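You operate a simulated robot arm through the tools that you are given. There is no shell and no other tool.

The job below is to be done with a simulated robot arm. You get a single attempt, and the scene is never put back.

JOB
Weigh vial No 50 from the blue rack in milligrams and press print.
Fine: no tare, it reads zero; top door, shut again before one print on a stable reading; the vial stays on the pan. Set down upright: what you pick out.

It is judged by the outcome, as a careful person would: the job done as asked, and still so three seconds after it is handed in. It fails if anything else is knocked over, pushed out of place, dropped, spilled or broken.

ROBOT AND FRAMES
A 7-joint arm with a two-finger parallel gripper, fixed in place. Base frame: the origin is on the floor under the middle of its stand, x ahead of it, y to its left, z up. Units: m, rad, N and s.
With the tool pointing down near the work surface it reaches from about 0.44 to 0.9 m from the base axis. Its first joint turns from -0.297 to 2.199 rad. Payload 1.57 kg.
The tool frame sits at the grasp point between the pads (the TCP): z along the fingers, y along the line on which they close. The tips reach 0.03 m beyond it. The gripper opens to 0.08 m. The fingers are 0.017 m wide and 0.012 m thick; the gripper's body (0.04 by 0.082 m) begins 0.08 m behind the TCP.
Orientation is told as [roll, pitch, yaw] about the base's x, y, z axes, in that order, counted from this pose: with the fingers straight down and closing along the base's y, the tool's x points along the base's -x, its y along +y and its z along -z.

CONTROLS
- The arm moves only by the tool move_arm. Its argument "deltas" is a list of rows, each an object of numbers (a shift or turn left out is 0, a gripper value left out holds the last): "x", "y", "z": the shift along the tool's x, y, z in m; "ax", "ay", "az": the turn, a rotation vector about the tool's x, y, z in rad; "grip": the gripper command, from -1 (shut) to 1 (fully open), values between in proportion. In form: [{"x": .., "y": .., "z": .., "ax": .., "ay": .., "az": .., "grip": ..}, ...]. A call has 1 to 20 rows; each row is the pose to reach, as a shift and turn from the pose commanded when the call began, along the tool's axes at that moment. Each row takes 0.2 s and may step no farther than 0.05 m and 0.15 rad from the row before; otherwise, or with a gripper value out of range, the whole call is refused. A pose out of reach is approached as far as the arm can. The call stops where the force on the tool passes 40 N (or 10 N more than at its start, if that is more) or the arm is blocked; 0.2 s more then pass. The fingers move at their own pace (about 0.045 m/s each) and stop on an object; they squeeze with about 37 N. The grip force told is the motor's: it shows also when the fingers shut on nothing. Time passes only in rows, and 0.2 s behind the last, so rows that repeat a pose let the fingers close. The reply holds the time, the measured pose of the TCP, the force on the tool along the base axes, the opening and the grip force, in the units named above and with some noise, with the torque about the TCP (base axes, N m) and any sound that the robot's microphone picked up.
- Cameras (640 x 400 px; columns grow to the right, rows downward): "scene" is fixed at [0.411, -0.5079, 1.6746]; the picture's right is [0.98, -0.18, 0.00], its down [-0.13, -0.70, -0.70] and it looks along [0.13, 0.69, -0.71] (base axes); focal length 214 px, centre (320, 200). "wrist" rides on the gripper at [0.072, -0.007, -0.122] in the tool frame; the picture's right is [0.09, 1.00, 0.00], its down [-0.84, 0.08, -0.54] and it looks along [-0.54, 0.05, 0.84] (tool axes); focal length 238 px, centre (320, 200).
- snapshot(camera): a new picture of that camera. It takes no simulated time.
- raise_lower(by): slides the trunk up (or, below 0, down) by that many m; the arm rides with it, the base frame stays. It gives what a move gives, with no picture.
- point_at(camera, pixels): there is no depth. For up to 12 entries [column, row, z] of the newest picture of that camera ("zoom" is the newest enlarged one), the place [x, y] in the base frame at which the ray of that pixel passes the height z, good to about 0.002 m, but the place of the scene camera against the robot may be out by one fixed shift of up to 0.025 m in any direction. It takes no simulated time.
- inspect(camera, box): a new picture of the part [left, top, right, bottom] of that camera's present view, enlarged. It takes no simulated time.
- hand_in(): hands the job in; it is judged then, once.

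Leave the gripper open and the arm clear of the work at the hand-in unless told otherwise.

The tools are called after "Call:" as name(argument=value, ...) on one line, values as JSON. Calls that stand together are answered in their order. move_arm: Moves the arm, as the interface text tells. Its arguments: {"type":"object","properties":{"deltas":{"type":"array"}},"required":["deltas"]} The other tools are called the same way: raise_lower (by) moves the trunk up or down; snapshot (camera) takes a picture; point_at (camera, pixels) gives the place at which the rays of pixels pass given heights; inspect (camera, box) takes an enlarged picture of a part of a camera's view; hand_in () hands the job in.

At the start:

```text
time_s: 0.0
tool_pos: [0.4328, -0.0221, 1.3452]
ee_rot: [0.001, 0.0, -0.001]
ft_force: [-0.7, -0.4, 0.1]
wrist_torque: [0.02, 0.02, 0.01]
opening: 0.0801
finger_force: 0.0
trunk travel left (down, up): [-0.725, 0.065]
```

scene: 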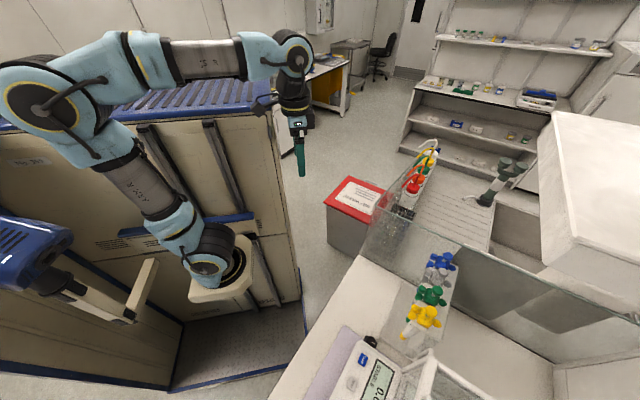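
wrist: 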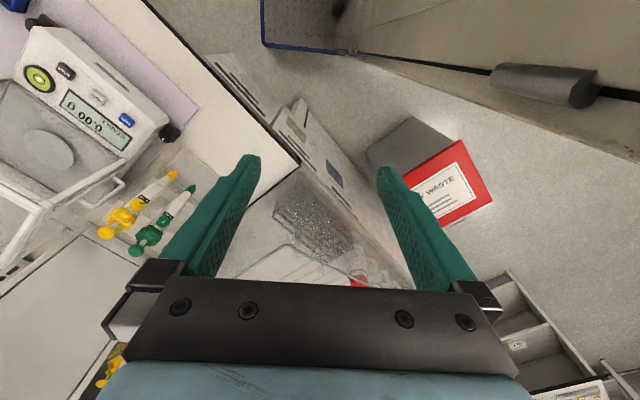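

I see a balance at the bottom of the scene view (around column 370, row 375) and wash bottles or similar in yellow, green and blue. No rack is visible yet. I'll enlarge parts of both views to find the balance, racks and vials.

Call:
inspect(camera="scene", box=[280, 200, 600, 400])

Call:
inspect(camera="wrist", box=[0, 0, 320, 200])

Call:
inspect(camera="wrist", box=[0, 200, 320, 400])

Call:
inspect(camera="scene", box=[380, 0, 640, 160])

```text
2.00 times, centred on (440, 300) of scene
```

zoom: 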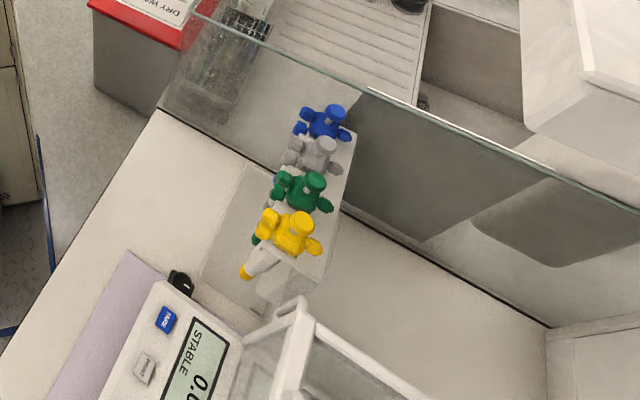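

```text
2.00 times, centred on (160, 100) of wrist
```

zoom: 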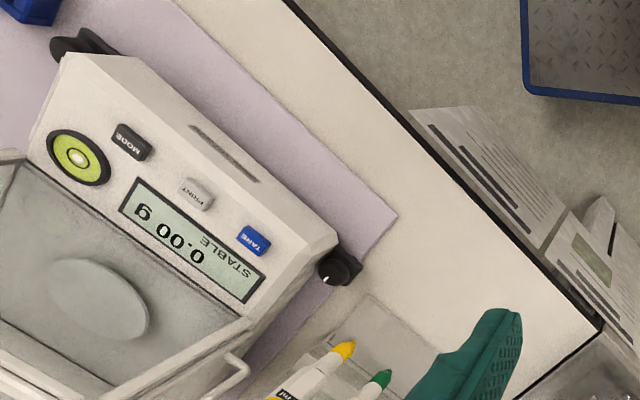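

```text
2.00 times, centred on (160, 300) of wrist
```

zoom: 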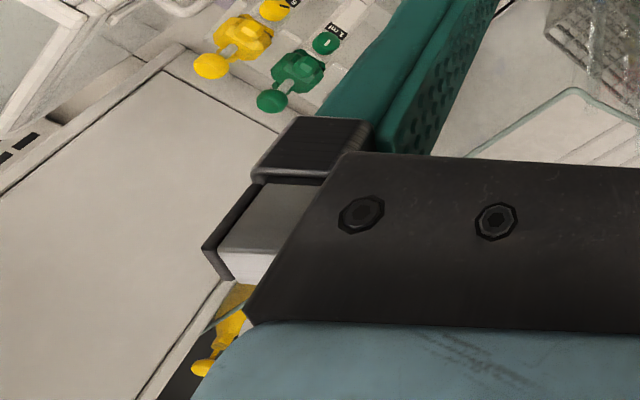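

```text
2.46 times, centred on (510, 80) of scene
```

zoom: 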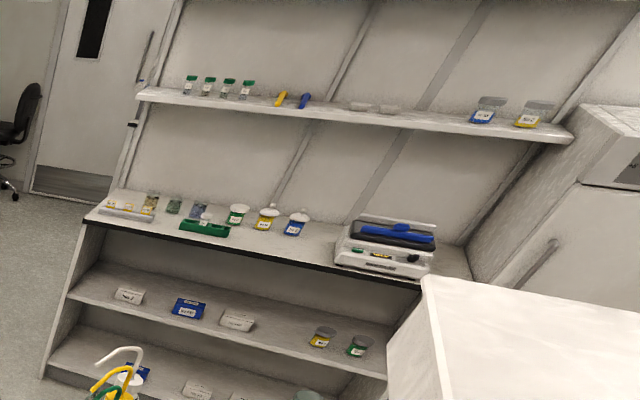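

The balance reads 0.00 g and STABLE, with the keys MODE, PRINT and TARE. Something blue shows at the wrist view's upper-left corner (about 15, 5). I'll work out rough positions for the balance and the blue object at a few heights.

Call:
point_at(camera="wrist", pixels=[[45, 148, 0.9], [45, 148, 1.0], [98, 98, 0.9], [98, 98, 1.0], [15, 5, 0.9], [15, 5, 1.0], [298, 163, 0.9], [298, 163, 0.8], [126, 121, 1.0], [33, 75, 1.0], [170, 134, 1.0]])

Call:
point_at(camera="scene", pixels=[[362, 360, 0.9], [362, 360, 1.0], [351, 384, 0.9], [351, 384, 1.0], [359, 254, 0.9], [359, 254, 1.0], [420, 318, 1.0], [440, 265, 1.0]])

```text
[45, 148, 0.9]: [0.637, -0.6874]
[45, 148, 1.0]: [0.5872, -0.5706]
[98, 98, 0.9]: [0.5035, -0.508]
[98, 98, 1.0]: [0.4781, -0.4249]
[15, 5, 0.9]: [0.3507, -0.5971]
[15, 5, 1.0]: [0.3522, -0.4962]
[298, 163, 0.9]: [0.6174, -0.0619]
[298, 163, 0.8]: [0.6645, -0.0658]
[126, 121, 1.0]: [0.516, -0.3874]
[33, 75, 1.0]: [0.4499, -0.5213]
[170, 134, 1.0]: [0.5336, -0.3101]
```

```text
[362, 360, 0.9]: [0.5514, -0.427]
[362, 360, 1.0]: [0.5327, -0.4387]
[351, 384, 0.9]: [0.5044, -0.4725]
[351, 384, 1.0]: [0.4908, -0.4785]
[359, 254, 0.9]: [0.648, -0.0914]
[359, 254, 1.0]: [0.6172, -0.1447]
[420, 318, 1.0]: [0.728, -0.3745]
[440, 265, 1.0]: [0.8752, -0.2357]
```

The balance sits around (0.55 to 0.65, −0.45 to −0.65), with its keypad at about z 0.93. I can't see far enough to −y, so I'll shift the arm to −y at its present height and look again.

Call:
move_arm(deltas=[{"y": -0.05, "grip": 1}, {"y": -0.1}, {"y": -0.15}, {"y": -0.2}, {"y": -0.25}, {"y": -0.3}])

Call:
snapshot(camera="wrist")

Call:
snapshot(camera="scene")

```text
time_s: 1.4
tool_pos: [0.4348, -0.3246, 1.3454]
ee_rot: [0.0, 0.0, 0.002]
ft_force: [0.2, 0.6, 1.0]
wrist_torque: [-0.01, -0.03, 0.01]
opening: 0.0799
finger_force: 0.2
trunk travel left (down, up): [-0.725, 0.065]
```

```text
taken
```

wrist: 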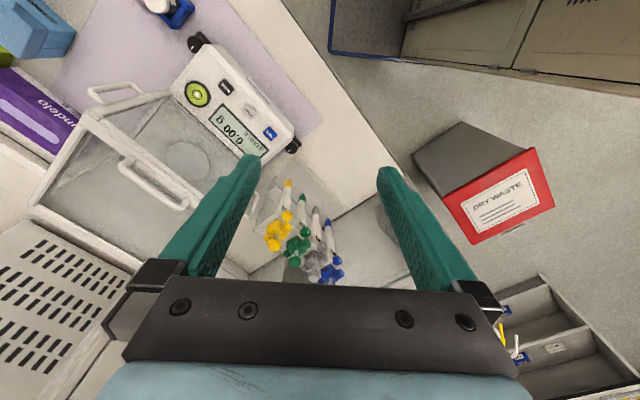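

```text
taken
```

scene: 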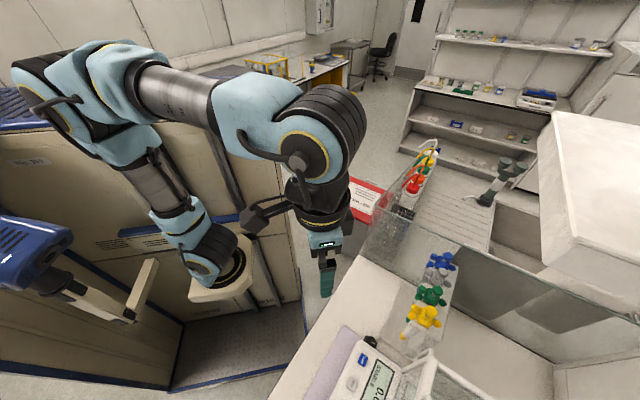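

I can now see more: a light-blue object at about (45, 30), a purple glove box, and something blue and white at (172, 10). I'll enlarge the upper-left.

Call:
inspect(camera="wrist", box=[0, 0, 320, 200])

Call:
point_at(camera="wrist", pixels=[[270, 132, 0.93], [172, 10, 0.9], [45, 30, 0.9], [190, 155, 0.92], [198, 94, 0.93], [248, 108, 0.93], [155, 180, 1.1], [115, 92, 1.1]])

```text
2.00 times, centred on (160, 100) of wrist
```

zoom: 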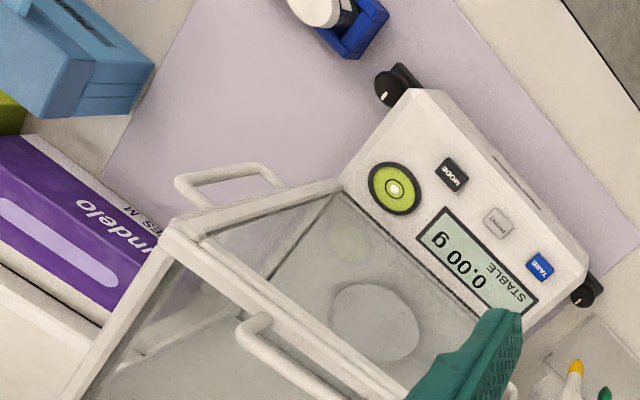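

```text
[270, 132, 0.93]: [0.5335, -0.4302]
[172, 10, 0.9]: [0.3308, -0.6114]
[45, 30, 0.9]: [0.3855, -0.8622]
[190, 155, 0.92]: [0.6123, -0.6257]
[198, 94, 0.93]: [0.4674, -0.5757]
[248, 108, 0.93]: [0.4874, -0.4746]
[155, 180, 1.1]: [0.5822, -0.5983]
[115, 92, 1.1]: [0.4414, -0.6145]
```

A blue rack holding a vial shows at wrist pixel (172, 10), roughly at (0.33, −0.61). I'll move the arm back and to −y to look at it from above.

Call:
move_arm(deltas=[{"x": 0.03, "y": -0.03}, {"x": 0.06, "y": -0.06}, {"x": 0.09, "y": -0.09}, {"x": 0.12, "y": -0.12}, {"x": 0.15, "y": -0.15}, {"x": 0.18, "y": -0.18}, {"x": 0.2, "y": -0.2}])

Call:
snapshot(camera="wrist")

Call:
snapshot(camera="scene")

```text
time_s: 3.0
tool_pos: [0.2322, -0.5225, 1.3452]
ee_rot: [0.0, 0.0, 0.002]
ft_force: [0.7, 0.1, -0.1]
wrist_torque: [0.01, 0.01, 0.01]
opening: 0.0801
finger_force: 0.1
trunk travel left (down, up): [-0.725, 0.065]
```

```text
taken
```

wrist: 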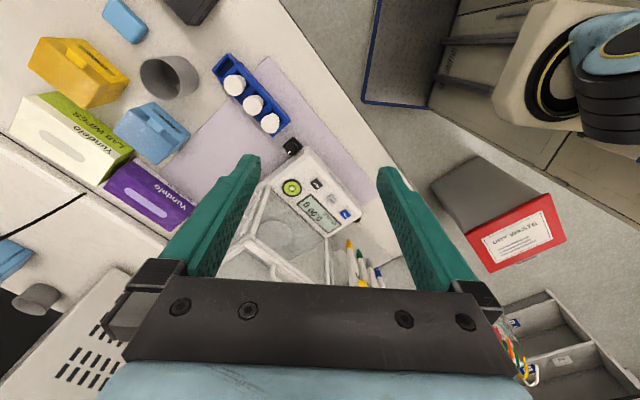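

```text
taken
```

scene: 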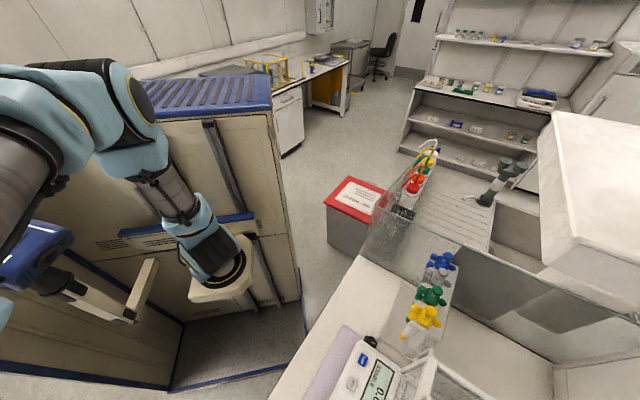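

The blue rack is now visible at about (250, 95) with three white-capped vials. I'll enlarge it and the balance.

Call:
inspect(camera="wrist", box=[190, 40, 310, 145])

Call:
inspect(camera="wrist", box=[210, 130, 390, 290])

Call:
point_at(camera="wrist", pixels=[[234, 86, 0.95], [253, 105, 0.95], [270, 124, 0.95], [218, 62, 0.92], [288, 125, 0.92], [346, 214, 0.93], [331, 199, 0.93], [316, 184, 0.93], [292, 188, 0.93], [291, 147, 0.93], [290, 235, 0.93]])

```text
3.81 times, centred on (250, 92) of wrist
```

zoom: 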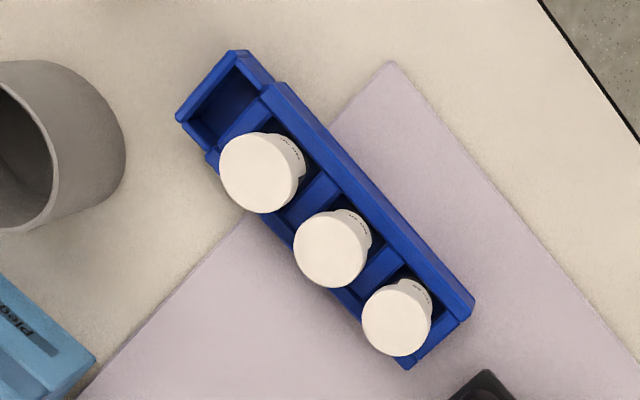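

```text
2.50 times, centred on (300, 210) of wrist
```

zoom: 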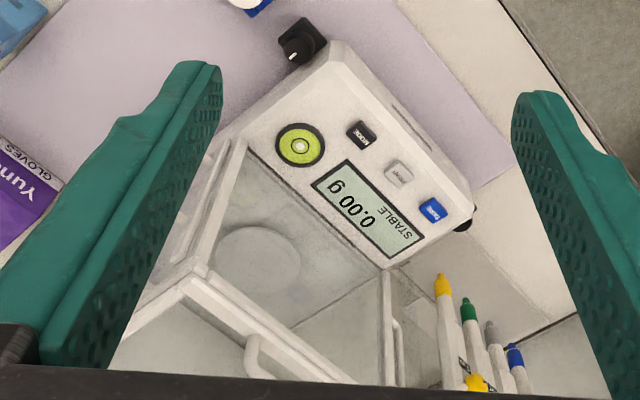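

```text
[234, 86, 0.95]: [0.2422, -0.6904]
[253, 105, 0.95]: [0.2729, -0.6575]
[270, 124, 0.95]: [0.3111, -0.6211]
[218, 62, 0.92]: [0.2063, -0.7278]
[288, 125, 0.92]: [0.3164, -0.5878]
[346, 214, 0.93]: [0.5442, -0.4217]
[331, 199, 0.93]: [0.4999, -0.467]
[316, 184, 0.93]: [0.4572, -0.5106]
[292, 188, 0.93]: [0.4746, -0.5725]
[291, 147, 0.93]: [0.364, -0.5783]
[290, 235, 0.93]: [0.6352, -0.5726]
```

The rack holds three vials, with an empty slot at its far-left end. Their labels face the bench edge and can't be read from above. The bench runs diagonally at 45°. I'll yaw the tool 45° so the camera looks squarely at the bench, back off and come lower to read the labels.

Call:
move_arm(deltas=[{"x": 0.011, "z": 0.03, "az": 0.1}, {"x": 0.022, "z": 0.06, "az": 0.2}, {"x": 0.033, "z": 0.09, "az": 0.3}, {"x": 0.044, "z": 0.12, "az": 0.4}, {"x": 0.055, "z": 0.15, "az": 0.5}, {"x": 0.066, "z": 0.18, "az": 0.6}, {"x": 0.077, "z": 0.21, "az": 0.7}, {"x": 0.09, "z": 0.24, "az": 0.785}])

Call:
snapshot(camera="wrist")

```text
time_s: 4.8
tool_pos: [0.1426, -0.5217, 1.1027]
ee_rot: [0.001, 0.0, -0.785]
ft_force: [-0.2, 1.0, 0.4]
wrist_torque: [-0.03, -0.02, 0.04]
opening: 0.0801
finger_force: 0.1
trunk travel left (down, up): [-0.725, 0.065]
```

```text
taken
```

wrist: 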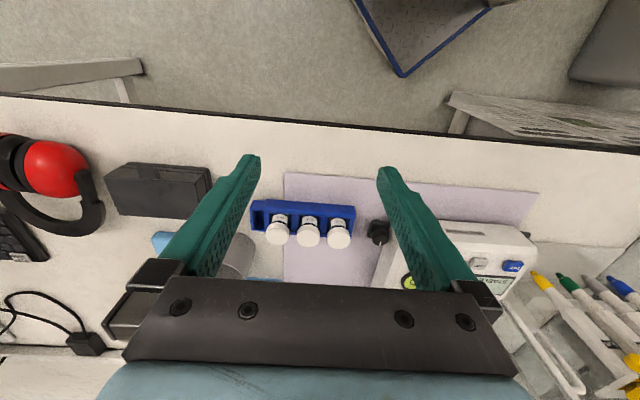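

The wrist picture is upside down here, with its top toward the robot. The vials are at (277, 228), (308, 230) and (338, 232), and their fronts are visible. I'll enlarge them.

Call:
inspect(camera="wrist", box=[245, 190, 365, 265])

Call:
inspect(camera="wrist", box=[360, 160, 640, 335])

```text
5.33 times, centred on (305, 228) of wrist
```

zoom: 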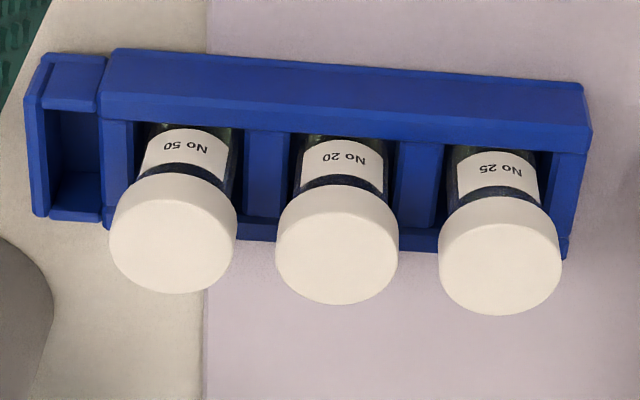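

```text
2.29 times, centred on (500, 248) of wrist
```

zoom: 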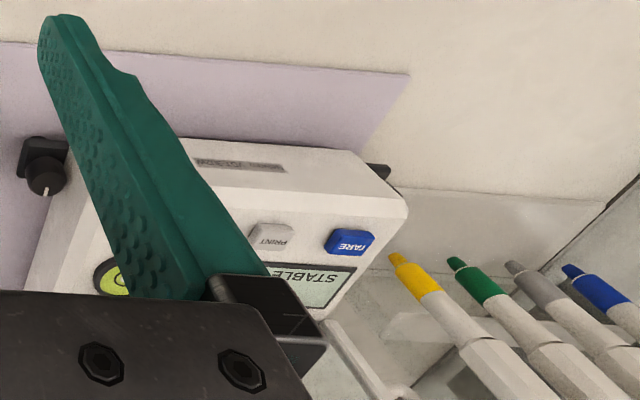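

The labels read "No 50" at left, "No 20" in the middle and "No 25" at right, so I want the left one at about (277, 236). I need heights, so I'll query ground positions of the cap and rack features at several heights to combine with the earlier view.

Call:
point_at(camera="wrist", pixels=[[277.4, 235.5, 0.95], [277.4, 235.5, 0.9], [308.2, 237, 0.95], [308.2, 237, 0.9], [338.7, 238.5, 0.95], [338.7, 238.5, 0.9], [267, 200, 0.9], [354, 206, 0.9], [478, 262, 0.93], [513, 267, 0.93], [478, 262, 0.9], [513, 267, 0.9]])

```text
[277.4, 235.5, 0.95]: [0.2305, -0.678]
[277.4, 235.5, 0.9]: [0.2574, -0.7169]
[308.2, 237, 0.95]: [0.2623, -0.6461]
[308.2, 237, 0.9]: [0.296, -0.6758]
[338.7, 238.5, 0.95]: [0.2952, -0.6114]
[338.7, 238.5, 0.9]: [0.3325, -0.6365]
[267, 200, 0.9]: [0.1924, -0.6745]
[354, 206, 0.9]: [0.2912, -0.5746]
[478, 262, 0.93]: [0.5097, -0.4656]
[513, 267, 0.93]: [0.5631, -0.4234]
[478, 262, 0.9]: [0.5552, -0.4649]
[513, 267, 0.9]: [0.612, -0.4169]
```

No 50 stands at about (0.247, −0.699), with its cap top at z≈0.92. The cap is wide and the gap to its neighbours is small, so I should grip front-to-back across the rack. Before that I need to understand the balance's top door. I'll rise and move over toward the balance to look down at it.

Call:
move_arm(deltas=[{"z": -0.048}, {"z": -0.096}, {"z": -0.144}, {"z": -0.192}, {"z": -0.24}, {"x": -0.023, "y": 0.038, "z": -0.24}, {"x": -0.047, "y": 0.076, "z": -0.24}, {"x": -0.071, "y": 0.115, "z": -0.24}, {"x": -0.095, "y": 0.153, "z": -0.24}, {"x": -0.118, "y": 0.191, "z": -0.24}, {"x": -0.142, "y": 0.23, "z": -0.24}, {"x": -0.166, "y": 0.268, "z": -0.24}])

Call:
snapshot(camera="wrist")

Call:
snapshot(camera="scene")

```text
time_s: 7.4
tool_pos: [0.451, -0.4506, 1.3452]
ee_rot: [-0.002, 0.0, -0.785]
ft_force: [-0.6, 0.9, -0.3]
wrist_torque: [0.01, -0.04, -0.02]
opening: 0.0798
finger_force: 0.0
trunk travel left (down, up): [-0.725, 0.065]
```

```text
taken
```

wrist: 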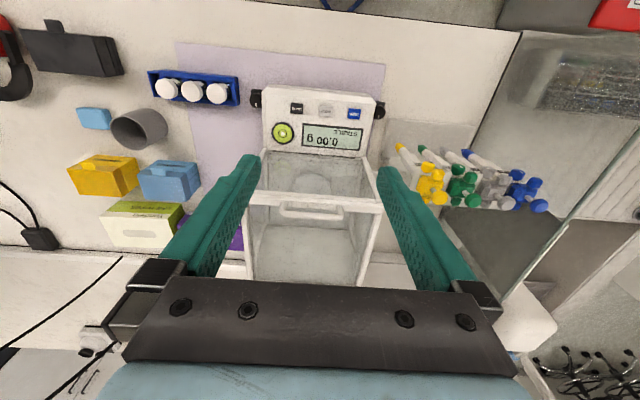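

```text
taken
```

scene: 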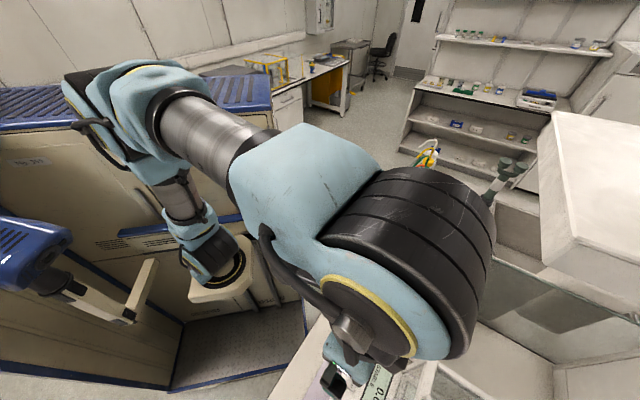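

I see the balance squarely now: keys at rows 105 to 115, and a glass box from about row 155 to row 285. A handle sits near the top front edge at about (312, 212). I'll enlarge it.

Call:
inspect(camera="wrist", box=[230, 75, 400, 190])

Call:
inspect(camera="wrist", box=[225, 175, 400, 290])

```text
3.48 times, centred on (315, 132) of wrist
```

zoom: 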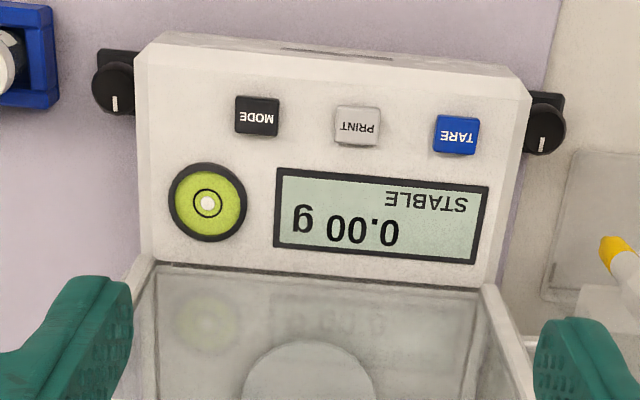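

```text
3.48 times, centred on (312, 232) of wrist
```

zoom: 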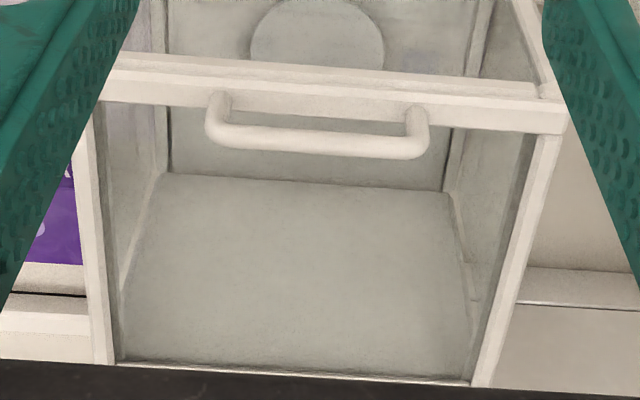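

The box top has a bail handle near its front edge. I estimate the bar at z≈1.14, about 0.805 m from the base along the diagonal and about 0.1 m long. I want the whole top and its back end, so I'll move the tool outward along the diagonal and look straight down on it.

Call:
move_arm(deltas=[{"x": -0.04}, {"x": -0.08}, {"x": -0.12}, {"x": -0.15}])

Call:
snapshot(camera="wrist")

Call:
snapshot(camera="scene")

```text
time_s: 8.4
tool_pos: [0.555, -0.5554, 1.3475]
ee_rot: [-0.001, -0.001, -0.784]
ft_force: [0.1, 0.3, 0.1]
wrist_torque: [-0.04, -0.05, 0.0]
opening: 0.0801
finger_force: 0.0
trunk travel left (down, up): [-0.725, 0.065]
```

```text
taken
```

wrist: 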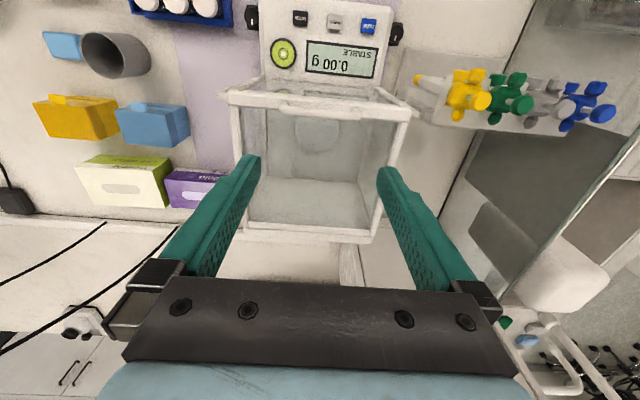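

```text
taken
```

scene: 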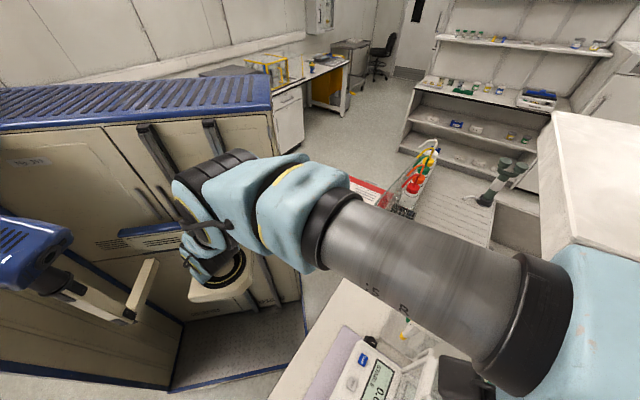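

The whole box is in view now, with the front top edge at row 95 to 105 and the back edge at row 230. I'll enlarge it.

Call:
inspect(camera="wrist", box=[215, 0, 425, 130])

Call:
inspect(camera="wrist", box=[200, 75, 440, 250])

Call:
point_at(camera="wrist", pixels=[[317, 103, 1.14], [228, 96, 1.12], [412, 112, 1.12], [237, 225, 1.12], [372, 240, 1.12], [301, 18, 0.945], [335, 22, 0.945], [369, 26, 0.945], [319, 130, 0.92], [285, 95, 1.14], [350, 100, 1.14]])

```text
3.05 times, centred on (320, 65) of wrist
```

zoom: 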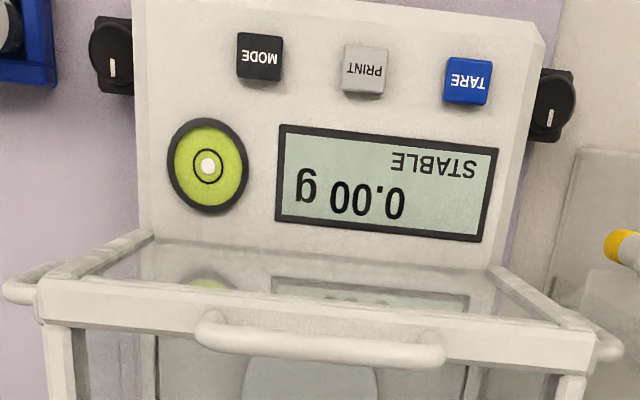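

```text
2.29 times, centred on (320, 162) of wrist
```

zoom: 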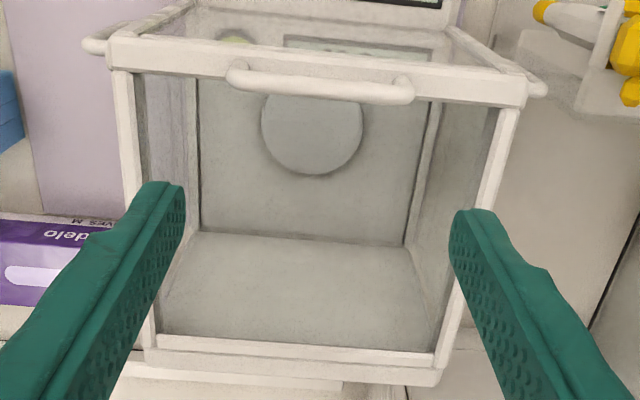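

```text
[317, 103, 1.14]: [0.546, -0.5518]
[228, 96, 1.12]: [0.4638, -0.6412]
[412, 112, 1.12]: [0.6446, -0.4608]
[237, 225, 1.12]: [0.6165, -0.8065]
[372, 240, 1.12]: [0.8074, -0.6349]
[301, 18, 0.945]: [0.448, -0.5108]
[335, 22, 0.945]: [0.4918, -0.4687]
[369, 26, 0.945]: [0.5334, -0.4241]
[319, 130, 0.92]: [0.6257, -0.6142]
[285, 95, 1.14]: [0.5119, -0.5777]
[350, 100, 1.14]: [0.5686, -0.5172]
```

I can now place things along u (outward) and v (along the bench). MODE is at about (0.448, −0.511), PRINT at (0.492, −0.469), and TARE at (0.533, −0.424), with key tops near z≈0.935. The front glass and handle are near u≈0.76 with the handle at z≈1.2. I'll close the fingers, go above the MODE key and stop well above it to look.

Call:
move_arm(deltas=[{"x": 0.037, "y": -0.015, "grip": -1}, {"x": 0.074, "y": -0.03}, {"x": 0.1095, "y": -0.0447}, {"x": 0.1095, "y": -0.0447, "z": 0.045}, {"x": 0.1095, "y": -0.0447, "z": 0.09}, {"x": 0.1095, "y": -0.0447, "z": 0.135}, {"x": 0.1095, "y": -0.0447, "z": 0.18}, {"x": 0.1095, "y": -0.0447, "z": 0.225}, {"x": 0.1095, "y": -0.0447, "z": 0.27}])

Call:
snapshot(camera="wrist")

Call:
snapshot(camera="scene")

```text
time_s: 10.4
tool_pos: [0.4491, -0.5098, 1.0745]
ee_rot: [-0.001, 0.001, -0.786]
ft_force: [-0.9, -0.2, -0.8]
wrist_torque: [-0.03, 0.05, 0.02]
opening: 0.0
finger_force: 21.6
trunk travel left (down, up): [-0.725, 0.065]
```

```text
taken
```

wrist: 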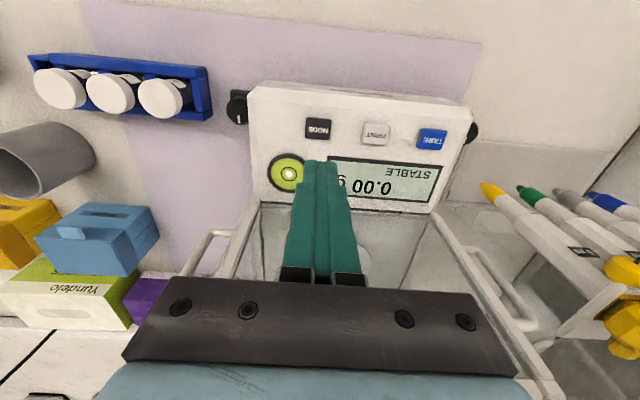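

```text
taken
```

scene: 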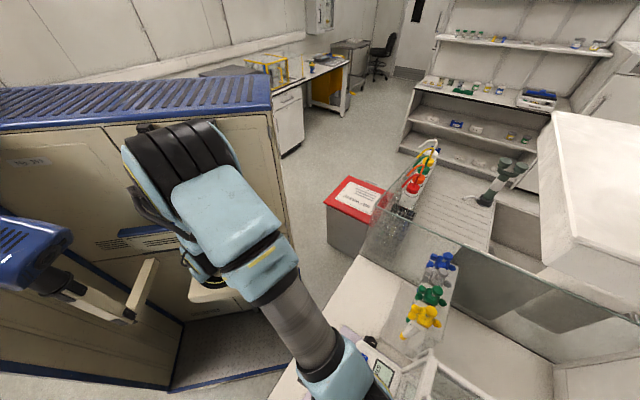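

The closed fingertips are at (320, 165), and the MODE key shows at (318, 128), nearly below them. I'll enlarge to refine its place and height.

Call:
inspect(camera="wrist", box=[230, 70, 490, 220])

Call:
point_at(camera="wrist", pixels=[[318, 128.5, 0.93], [318, 128.5, 0.94], [318, 128.5, 0.95], [376, 133, 0.94], [432, 138, 0.94]])

```text
2.46 times, centred on (360, 145) of wrist
```

zoom: 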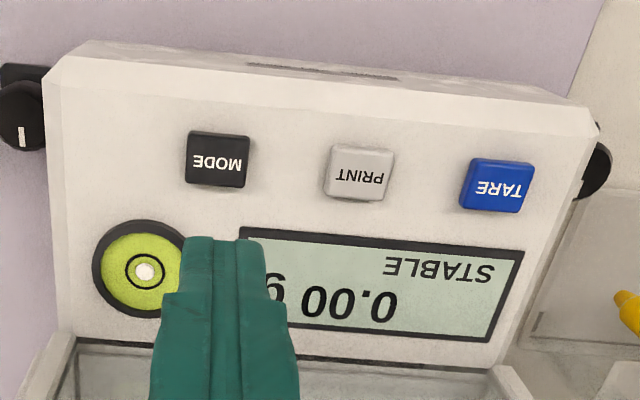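

```text
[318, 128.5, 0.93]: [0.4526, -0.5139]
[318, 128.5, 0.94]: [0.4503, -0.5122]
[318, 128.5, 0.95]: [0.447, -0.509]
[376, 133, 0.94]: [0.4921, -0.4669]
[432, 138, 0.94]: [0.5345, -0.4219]
```

MODE sits right under the tips, within 1.5 mm, with its top at z≈0.945. The tips are at about 1.0445. I'll descend 0.09 m, stopping about 1 cm above the key.

Call:
move_arm(deltas=[{"y": -0.0015, "z": 0.03}, {"y": -0.0015, "z": 0.06}, {"y": -0.0015, "z": 0.08}, {"y": -0.0015, "z": 0.09}])

Call:
inspect(camera="wrist", box=[230, 70, 490, 220])

```text
time_s: 11.4
tool_pos: [0.4457, -0.5098, 0.984]
ee_rot: [0.0, 0.0, -0.785]
ft_force: [0.0, 0.4, -0.2]
wrist_torque: [0.04, -0.02, 0.0]
opening: 0.0
finger_force: 20.9
trunk travel left (down, up): [-0.725, 0.065]
```

```text
2.46 times, centred on (360, 145) of wrist
```

zoom: 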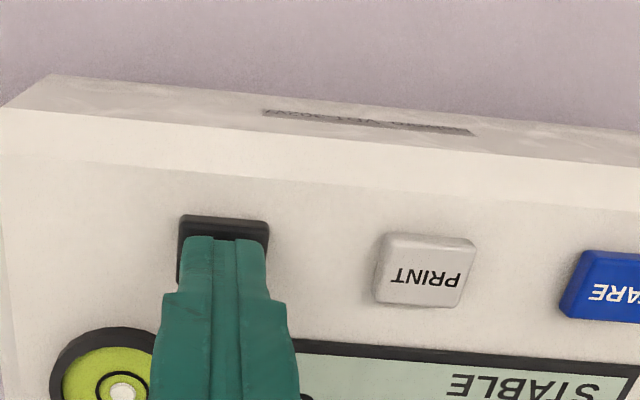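

The tips are over the key, at about z 0.954. I'll go down in small steps and watch the force and the sound.

Call:
move_arm(deltas=[{"z": 0.003}, {"z": 0.006}])

```text
time_s: 12.0
tool_pos: [0.4451, -0.5106, 0.9806]
ee_rot: [0.001, 0.0, -0.785]
ft_force: [0.9, 0.9, 2.1]
wrist_torque: [0.04, -0.05, 0.0]
opening: 0.0
finger_force: 21.4
trunk travel left (down, up): [-0.725, 0.065]
heard: click
```

I heard a click and felt light contact of about 2 N. I'll lift straight off so it is one short press, then read the display.

Call:
move_arm(deltas=[{"z": -0.01}, {"z": -0.04}, {"z": -0.08}])

Call:
inspect(camera="wrist", box=[230, 70, 490, 220])

```text
time_s: 12.8
tool_pos: [0.4457, -0.51, 1.0597]
ee_rot: [0.0, 0.001, -0.786]
ft_force: [-0.4, -0.3, -0.3]
wrist_torque: [0.03, 0.04, -0.03]
opening: 0.0
finger_force: 20.8
trunk travel left (down, up): [-0.725, 0.065]
```

```text
2.46 times, centred on (360, 145) of wrist
```

zoom: 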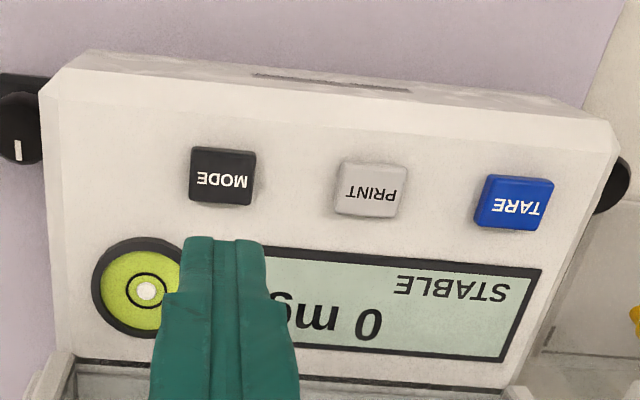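

The display now reads "0 mg STABLE" after one MODE press. Next is the top door. Triangulating gives the handle bar at about u≈0.776, z≈1.18, and the box top at z≈1.13. I'll rise and move in front of the handle for a closer look.

Call:
move_arm(deltas=[{"z": -0.05}, {"z": -0.1}, {"z": -0.15}, {"z": -0.2}, {"z": -0.2, "y": 0.045}])

Call:
snapshot(camera="wrist")

Call:
inspect(camera="wrist", box=[200, 100, 440, 250])

Call:
snapshot(camera="scene")

```text
time_s: 14.0
tool_pos: [0.4797, -0.4809, 1.2612]
ee_rot: [-0.001, 0.0, -0.787]
ft_force: [0.5, -0.5, 0.3]
wrist_torque: [-0.01, 0.0, 0.01]
opening: 0.0
finger_force: 21.6
trunk travel left (down, up): [-0.725, 0.065]
```

```text
taken
```

wrist: 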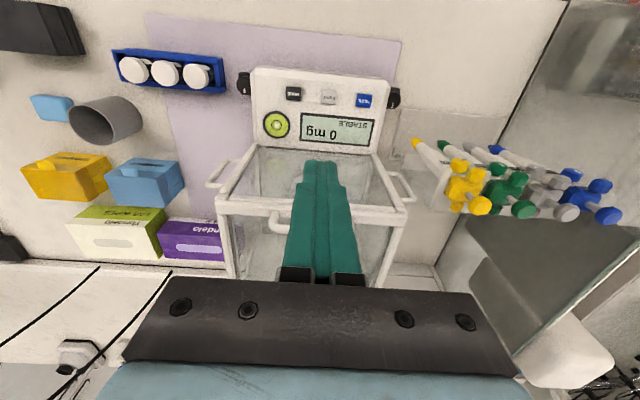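

```text
2.67 times, centred on (320, 175) of wrist
```

zoom: 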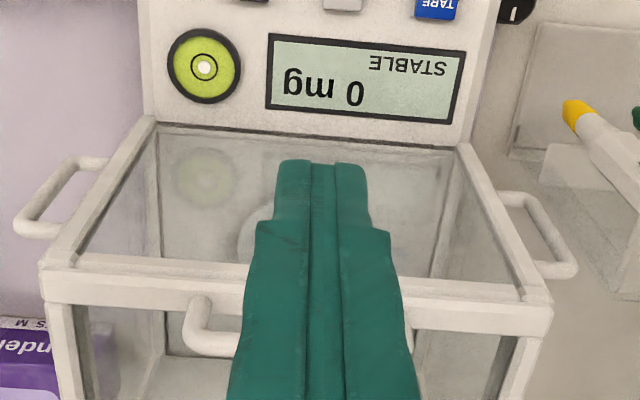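

```text
taken
```

scene: 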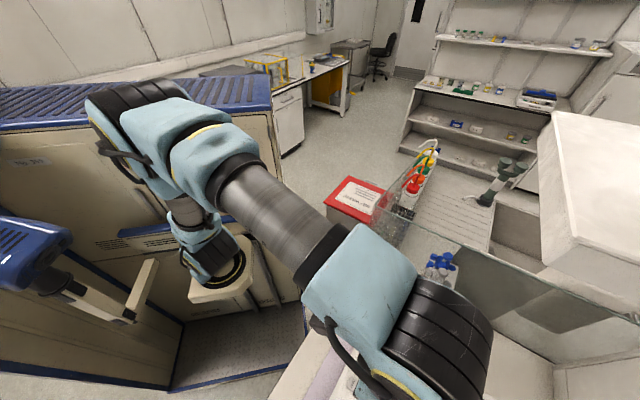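

The handle bar is at z≈1.185, u≈0.775, and spans v from −0.035 to +0.045. With the closed fingers I'll drop to that height in front of the handle and push it outward, since it should slide back. First I move just short of contact.

Call:
move_arm(deltas=[{"y": 0.003, "z": 0.04}, {"y": 0.003, "z": 0.076}, {"y": 0.003, "x": -0.035, "z": 0.076}, {"y": 0.003, "x": -0.07, "z": 0.076}])

Call:
snapshot(camera="wrist")

Call:
snapshot(camera="scene")

```text
time_s: 15.0
tool_pos: [0.5296, -0.5256, 1.1839]
ee_rot: [-0.001, 0.001, -0.784]
ft_force: [0.7, -0.1, 0.5]
wrist_torque: [-0.02, -0.04, 0.0]
opening: 0.0
finger_force: 21.7
trunk travel left (down, up): [-0.725, 0.065]
```

```text
taken
```

wrist: 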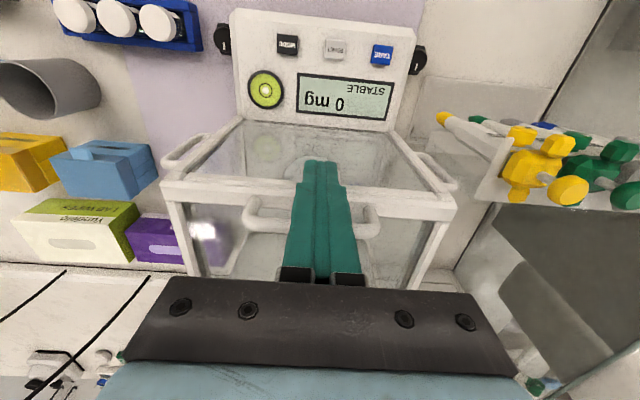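

```text
taken
```

scene: 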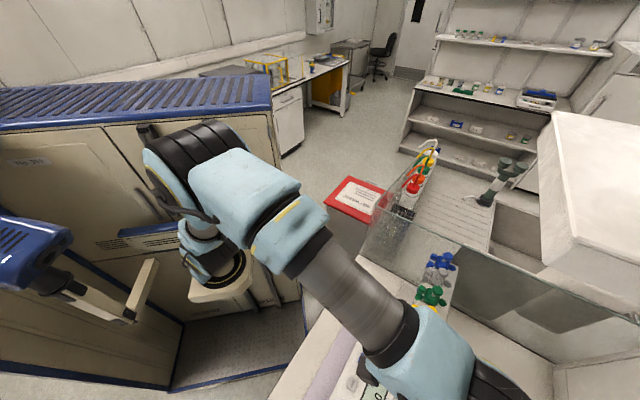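

The fingers are in front of the handle, at u≈0.746, centred between its posts. I'll push outward a few centimetres and see whether the door slides.

Call:
move_arm(deltas=[{"x": -0.01}, {"x": -0.02}, {"x": -0.03}, {"x": -0.04}, {"x": -0.05}])

Call:
snapshot(camera="wrist")

```text
time_s: 16.2
tool_pos: [0.5658, -0.5612, 1.1841]
ee_rot: [-0.001, 0.0, -0.785]
ft_force: [0.1, 0.6, 0.2]
wrist_torque: [-0.01, -0.04, -0.02]
opening: 0.0
finger_force: 21.5
trunk travel left (down, up): [-0.725, 0.065]
```

```text
taken
```

wrist: 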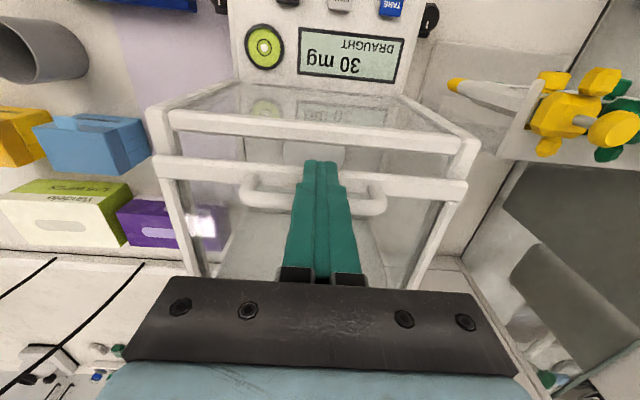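

The door is sliding back: there is now a gap behind the fixed front bar and the display shows "DRAUGHT". I'll keep pushing outward.

Call:
move_arm(deltas=[{"x": -0.015}, {"x": -0.03}, {"x": -0.045}, {"x": -0.06}, {"x": -0.075}, {"x": -0.09}])

Call:
snapshot(camera="wrist")

Call:
snapshot(camera="scene")

```text
time_s: 17.6
tool_pos: [0.6289, -0.625, 1.1838]
ee_rot: [0.0, -0.001, -0.785]
ft_force: [0.1, 0.4, 0.6]
wrist_torque: [-0.02, -0.03, -0.01]
opening: 0.0
finger_force: 21.8
trunk travel left (down, up): [-0.725, 0.065]
```

```text
taken
```

wrist: 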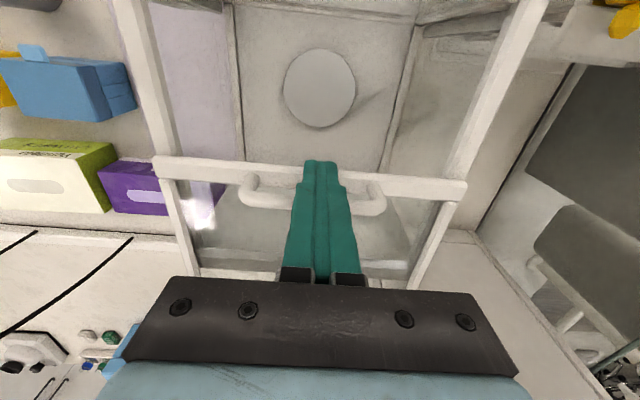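

```text
taken
```

scene: 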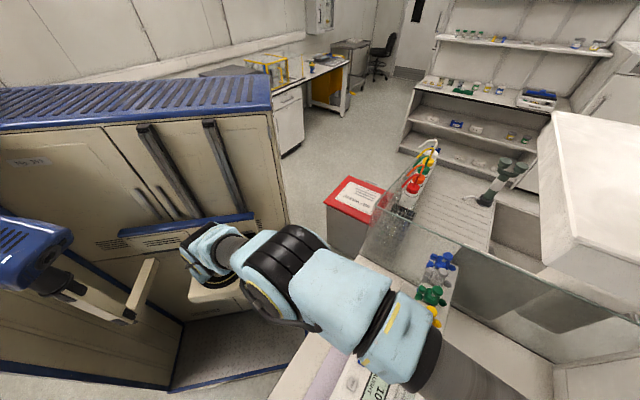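

The pan is clearly visible at (320, 88) and the door has slid about 0.125 m. I'll push a bit farther for gripper room, if it still moves.

Call:
move_arm(deltas=[{"x": -0.01}, {"x": -0.02}, {"x": -0.03}, {"x": -0.04}])

Call:
snapshot(camera="wrist")

Call:
point_at(camera="wrist", pixels=[[320, 50, 0.93], [320, 50, 0.95], [320, 50, 0.97]])

```text
time_s: 18.6
tool_pos: [0.6546, -0.6504, 1.1824]
ee_rot: [-0.001, 0.0, -0.785]
ft_force: [0.4, 1.0, 0.0]
wrist_torque: [-0.01, 0.0, -0.04]
opening: 0.0
finger_force: 21.9
trunk travel left (down, up): [-0.725, 0.065]
```

```text
taken
```

wrist: 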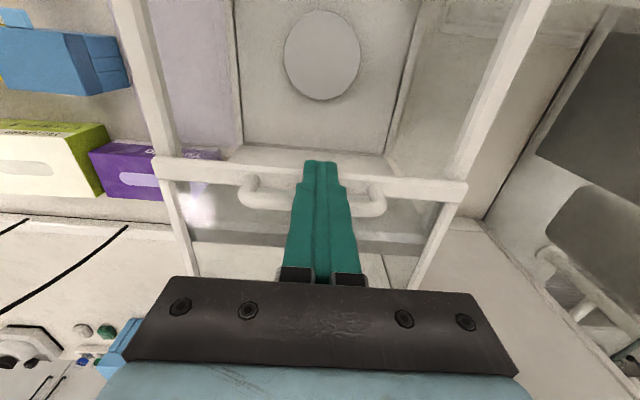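

```text
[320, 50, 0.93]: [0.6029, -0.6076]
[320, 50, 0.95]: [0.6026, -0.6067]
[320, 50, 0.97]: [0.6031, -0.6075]
```

The door has now slid about 0.16 m and the arm still reaches. I'll measure the pan in this near-vertical view: its outline spans columns 283 to 361 and rows 12 to 101.

Call:
inspect(camera="wrist", box=[220, 0, 420, 125])

Call:
point_at(camera="wrist", pixels=[[322, 12, 0.95], [322, 101, 0.95], [283, 55, 0.95], [361, 57, 0.95], [322, 56, 0.95], [160, 160, 1.13], [465, 190, 1.13], [123, 0, 1.13], [540, 0, 1.13], [345, 178, 1.15]])

```text
3.20 times, centred on (320, 62) of wrist
```

zoom: 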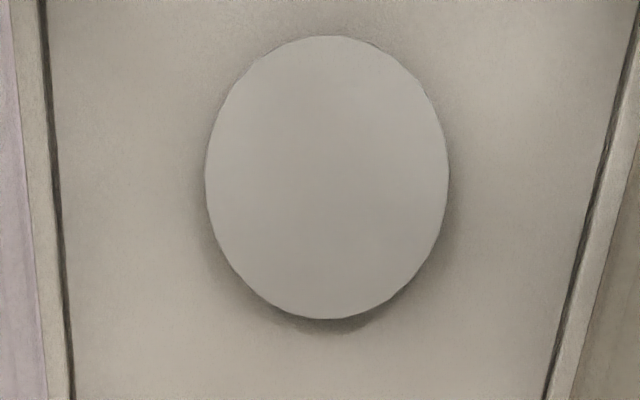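

```text
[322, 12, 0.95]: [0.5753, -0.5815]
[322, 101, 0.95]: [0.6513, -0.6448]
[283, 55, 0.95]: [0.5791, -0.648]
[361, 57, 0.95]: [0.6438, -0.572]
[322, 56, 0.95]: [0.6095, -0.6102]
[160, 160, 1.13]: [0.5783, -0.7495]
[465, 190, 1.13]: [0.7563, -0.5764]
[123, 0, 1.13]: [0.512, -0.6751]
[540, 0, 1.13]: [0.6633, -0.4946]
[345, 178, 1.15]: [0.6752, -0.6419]
```

The pan centre comes out at about (0.613, −0.612), radius 0.049. The opening runs from u≈0.797 to 0.935, centred on the pan. Now I'll back off from the handle, rise, and take another view to find the pan height.

Call:
move_arm(deltas=[{"x": 0.015}, {"x": 0.03}, {"x": 0.03, "z": -0.04}, {"x": 0.03, "z": -0.08}, {"x": 0.05, "z": -0.12}, {"x": 0.09, "z": -0.13}, {"x": 0.13, "z": -0.13}, {"x": 0.17, "z": -0.13}])

Call:
snapshot(camera="wrist")

Call:
inspect(camera="wrist", box=[180, 0, 460, 175])

```text
time_s: 20.4
tool_pos: [0.5383, -0.5339, 1.3114]
ee_rot: [0.0, 0.002, -0.787]
ft_force: [0.4, -0.5, -0.7]
wrist_torque: [0.06, 0.01, -0.01]
opening: 0.0
finger_force: 21.5
out of reach, approached as far as the arm can: row 4, 5
trunk travel left (down, up): [-0.725, 0.065]
```

```text
taken
```

wrist: 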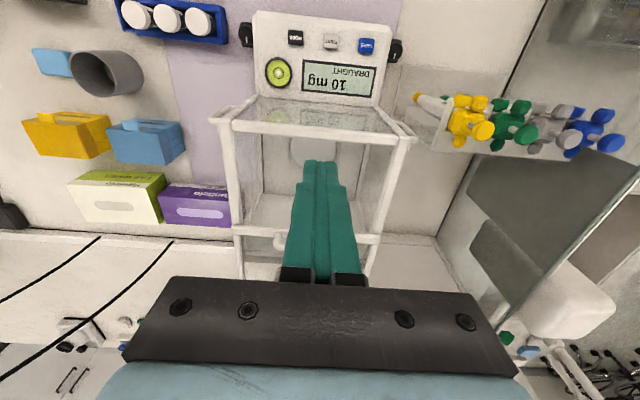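

```text
2.29 times, centred on (320, 88) of wrist
```

zoom: 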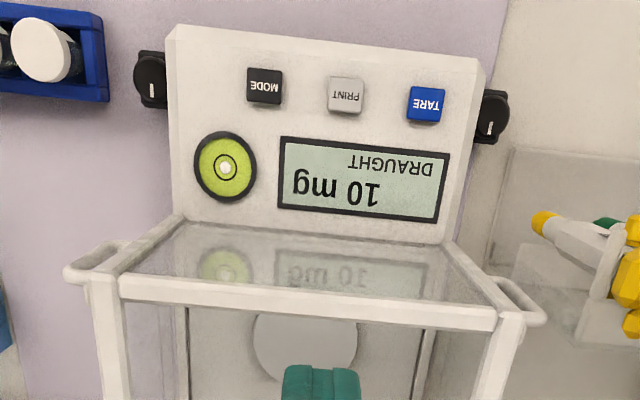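

The pan top comes out at z≈0.97, and the arm still reaches over it at working height. Next is the vial: I'll open the gripper, go above vial No 50, and yaw 90° so the fingers close across the rack front-to-back.

Call:
move_arm(deltas=[{"x": 0.0075, "y": -0.027, "az": 0.131, "grip": 1}, {"x": 0.015, "y": -0.054, "az": 0.262}, {"x": 0.0225, "y": -0.081, "az": 0.393}, {"x": 0.03, "y": -0.108, "az": 0.524}, {"x": 0.0375, "y": -0.135, "az": 0.655}, {"x": 0.045, "y": -0.162, "az": 0.786}, {"x": 0.0525, "y": -0.189, "az": 0.917}, {"x": 0.06, "y": -0.216, "az": 1.048}, {"x": 0.0675, "y": -0.243, "az": 1.179, "z": 0.03}, {"x": 0.075, "y": -0.27, "az": 1.31, "z": 0.06}, {"x": 0.0825, "y": -0.297, "az": 1.441, "z": 0.09}, {"x": 0.089, "y": -0.3227, "az": 1.571, "z": 0.12}])

Call:
snapshot(camera="wrist")

Call:
snapshot(camera="scene")

```text
time_s: 23.0
tool_pos: [0.2424, -0.6993, 1.1926]
ee_rot: [0.002, 0.0, -2.358]
ft_force: [-0.3, -0.4, -0.4]
wrist_torque: [-0.02, 0.03, 0.01]
opening: 0.08
finger_force: 0.1
trunk travel left (down, up): [-0.725, 0.065]
```

```text
taken
```

wrist: 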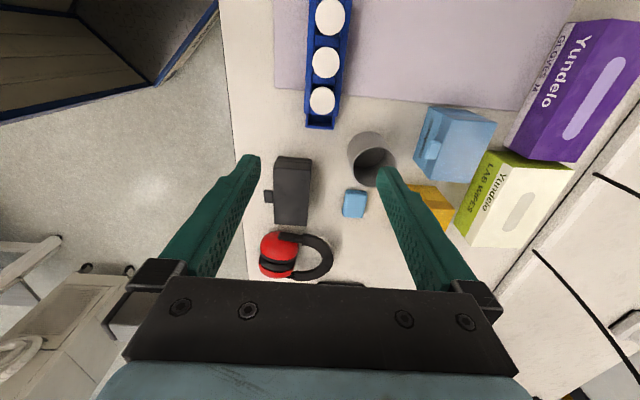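

```text
taken
```

scene: 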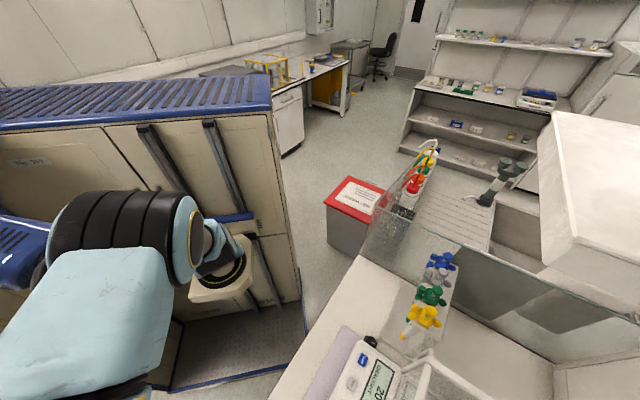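

No 50 is now the lowest vial in the picture at (322, 100), next to the empty slot at (320, 122). I'll enlarge and measure.

Call:
inspect(camera="wrist", box=[260, 0, 400, 135])

Call:
point_at(camera="wrist", pixels=[[322, 100, 0.92], [322, 100, 0.9], [325, 62, 0.92], [330, 17, 0.92], [320, 122, 0.88]])

```text
2.96 times, centred on (330, 68) of wrist
```

zoom: 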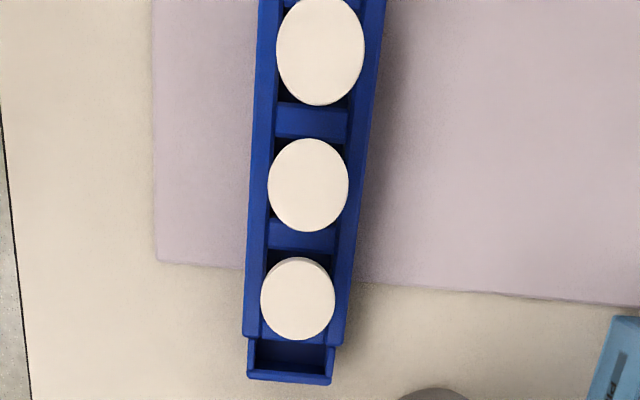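

```text
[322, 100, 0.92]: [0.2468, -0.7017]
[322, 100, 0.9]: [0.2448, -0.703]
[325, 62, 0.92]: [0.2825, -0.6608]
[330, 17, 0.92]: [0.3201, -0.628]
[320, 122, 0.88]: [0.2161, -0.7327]
```

From two views, No 50's cap top is at z≈0.925 with the cap about 13 mm tall and 39 mm across, and the rack top is at z≈0.888. The cap centre is at (0.246, −0.700). I'll centre over it and descend to TCP z≈1.01 first, keeping the tips above the cap, then check.

Call:
move_arm(deltas=[{"x": 0.002, "y": 0.003, "z": 0.04}, {"x": 0.002, "y": 0.003, "z": 0.08}, {"x": 0.002, "y": 0.003, "z": 0.12}, {"x": 0.002, "y": 0.003, "z": 0.16}, {"x": 0.002, "y": 0.003, "z": 0.185}])

Call:
snapshot(camera="wrist")

```text
time_s: 24.2
tool_pos: [0.2491, -0.7004, 1.008]
ee_rot: [0.001, -0.001, -2.356]
ft_force: [1.0, -0.2, 0.1]
wrist_torque: [0.0, -0.01, 0.01]
opening: 0.0797
finger_force: 0.0
trunk travel left (down, up): [-0.725, 0.065]
```

```text
taken
```

wrist: 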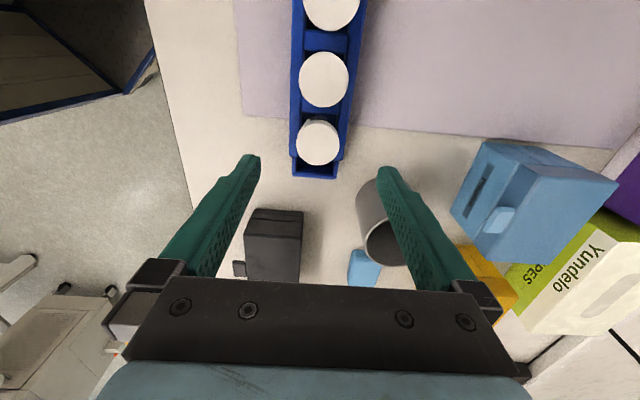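

The right finger comes down somewhat near the grey cup at (380, 220). I'll check where the cup's near rim is, and where the vial cap sits relative to the tool now.

Call:
inspect(camera="wrist", box=[270, 90, 430, 280])

Call:
point_at(camera="wrist", pixels=[[318, 143, 0.925], [323, 79, 0.925], [360, 192, 0.93], [360, 192, 0.96], [372, 182, 0.93], [372, 182, 0.96], [385, 265, 0.93], [385, 265, 0.96], [316, 175, 0.86]])

```text
2.11 times, centred on (350, 185) of wrist
```

zoom: 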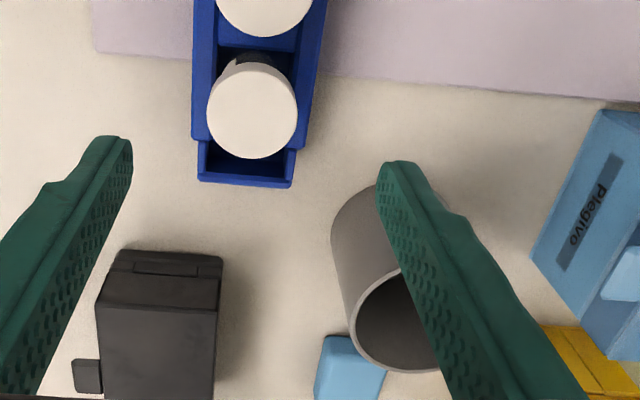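

```text
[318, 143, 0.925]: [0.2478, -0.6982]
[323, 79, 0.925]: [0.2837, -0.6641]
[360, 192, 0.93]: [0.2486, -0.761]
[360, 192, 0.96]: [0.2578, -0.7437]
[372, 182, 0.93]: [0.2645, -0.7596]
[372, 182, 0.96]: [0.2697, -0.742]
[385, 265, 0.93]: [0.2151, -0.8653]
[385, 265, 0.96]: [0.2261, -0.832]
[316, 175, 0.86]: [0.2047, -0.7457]
```

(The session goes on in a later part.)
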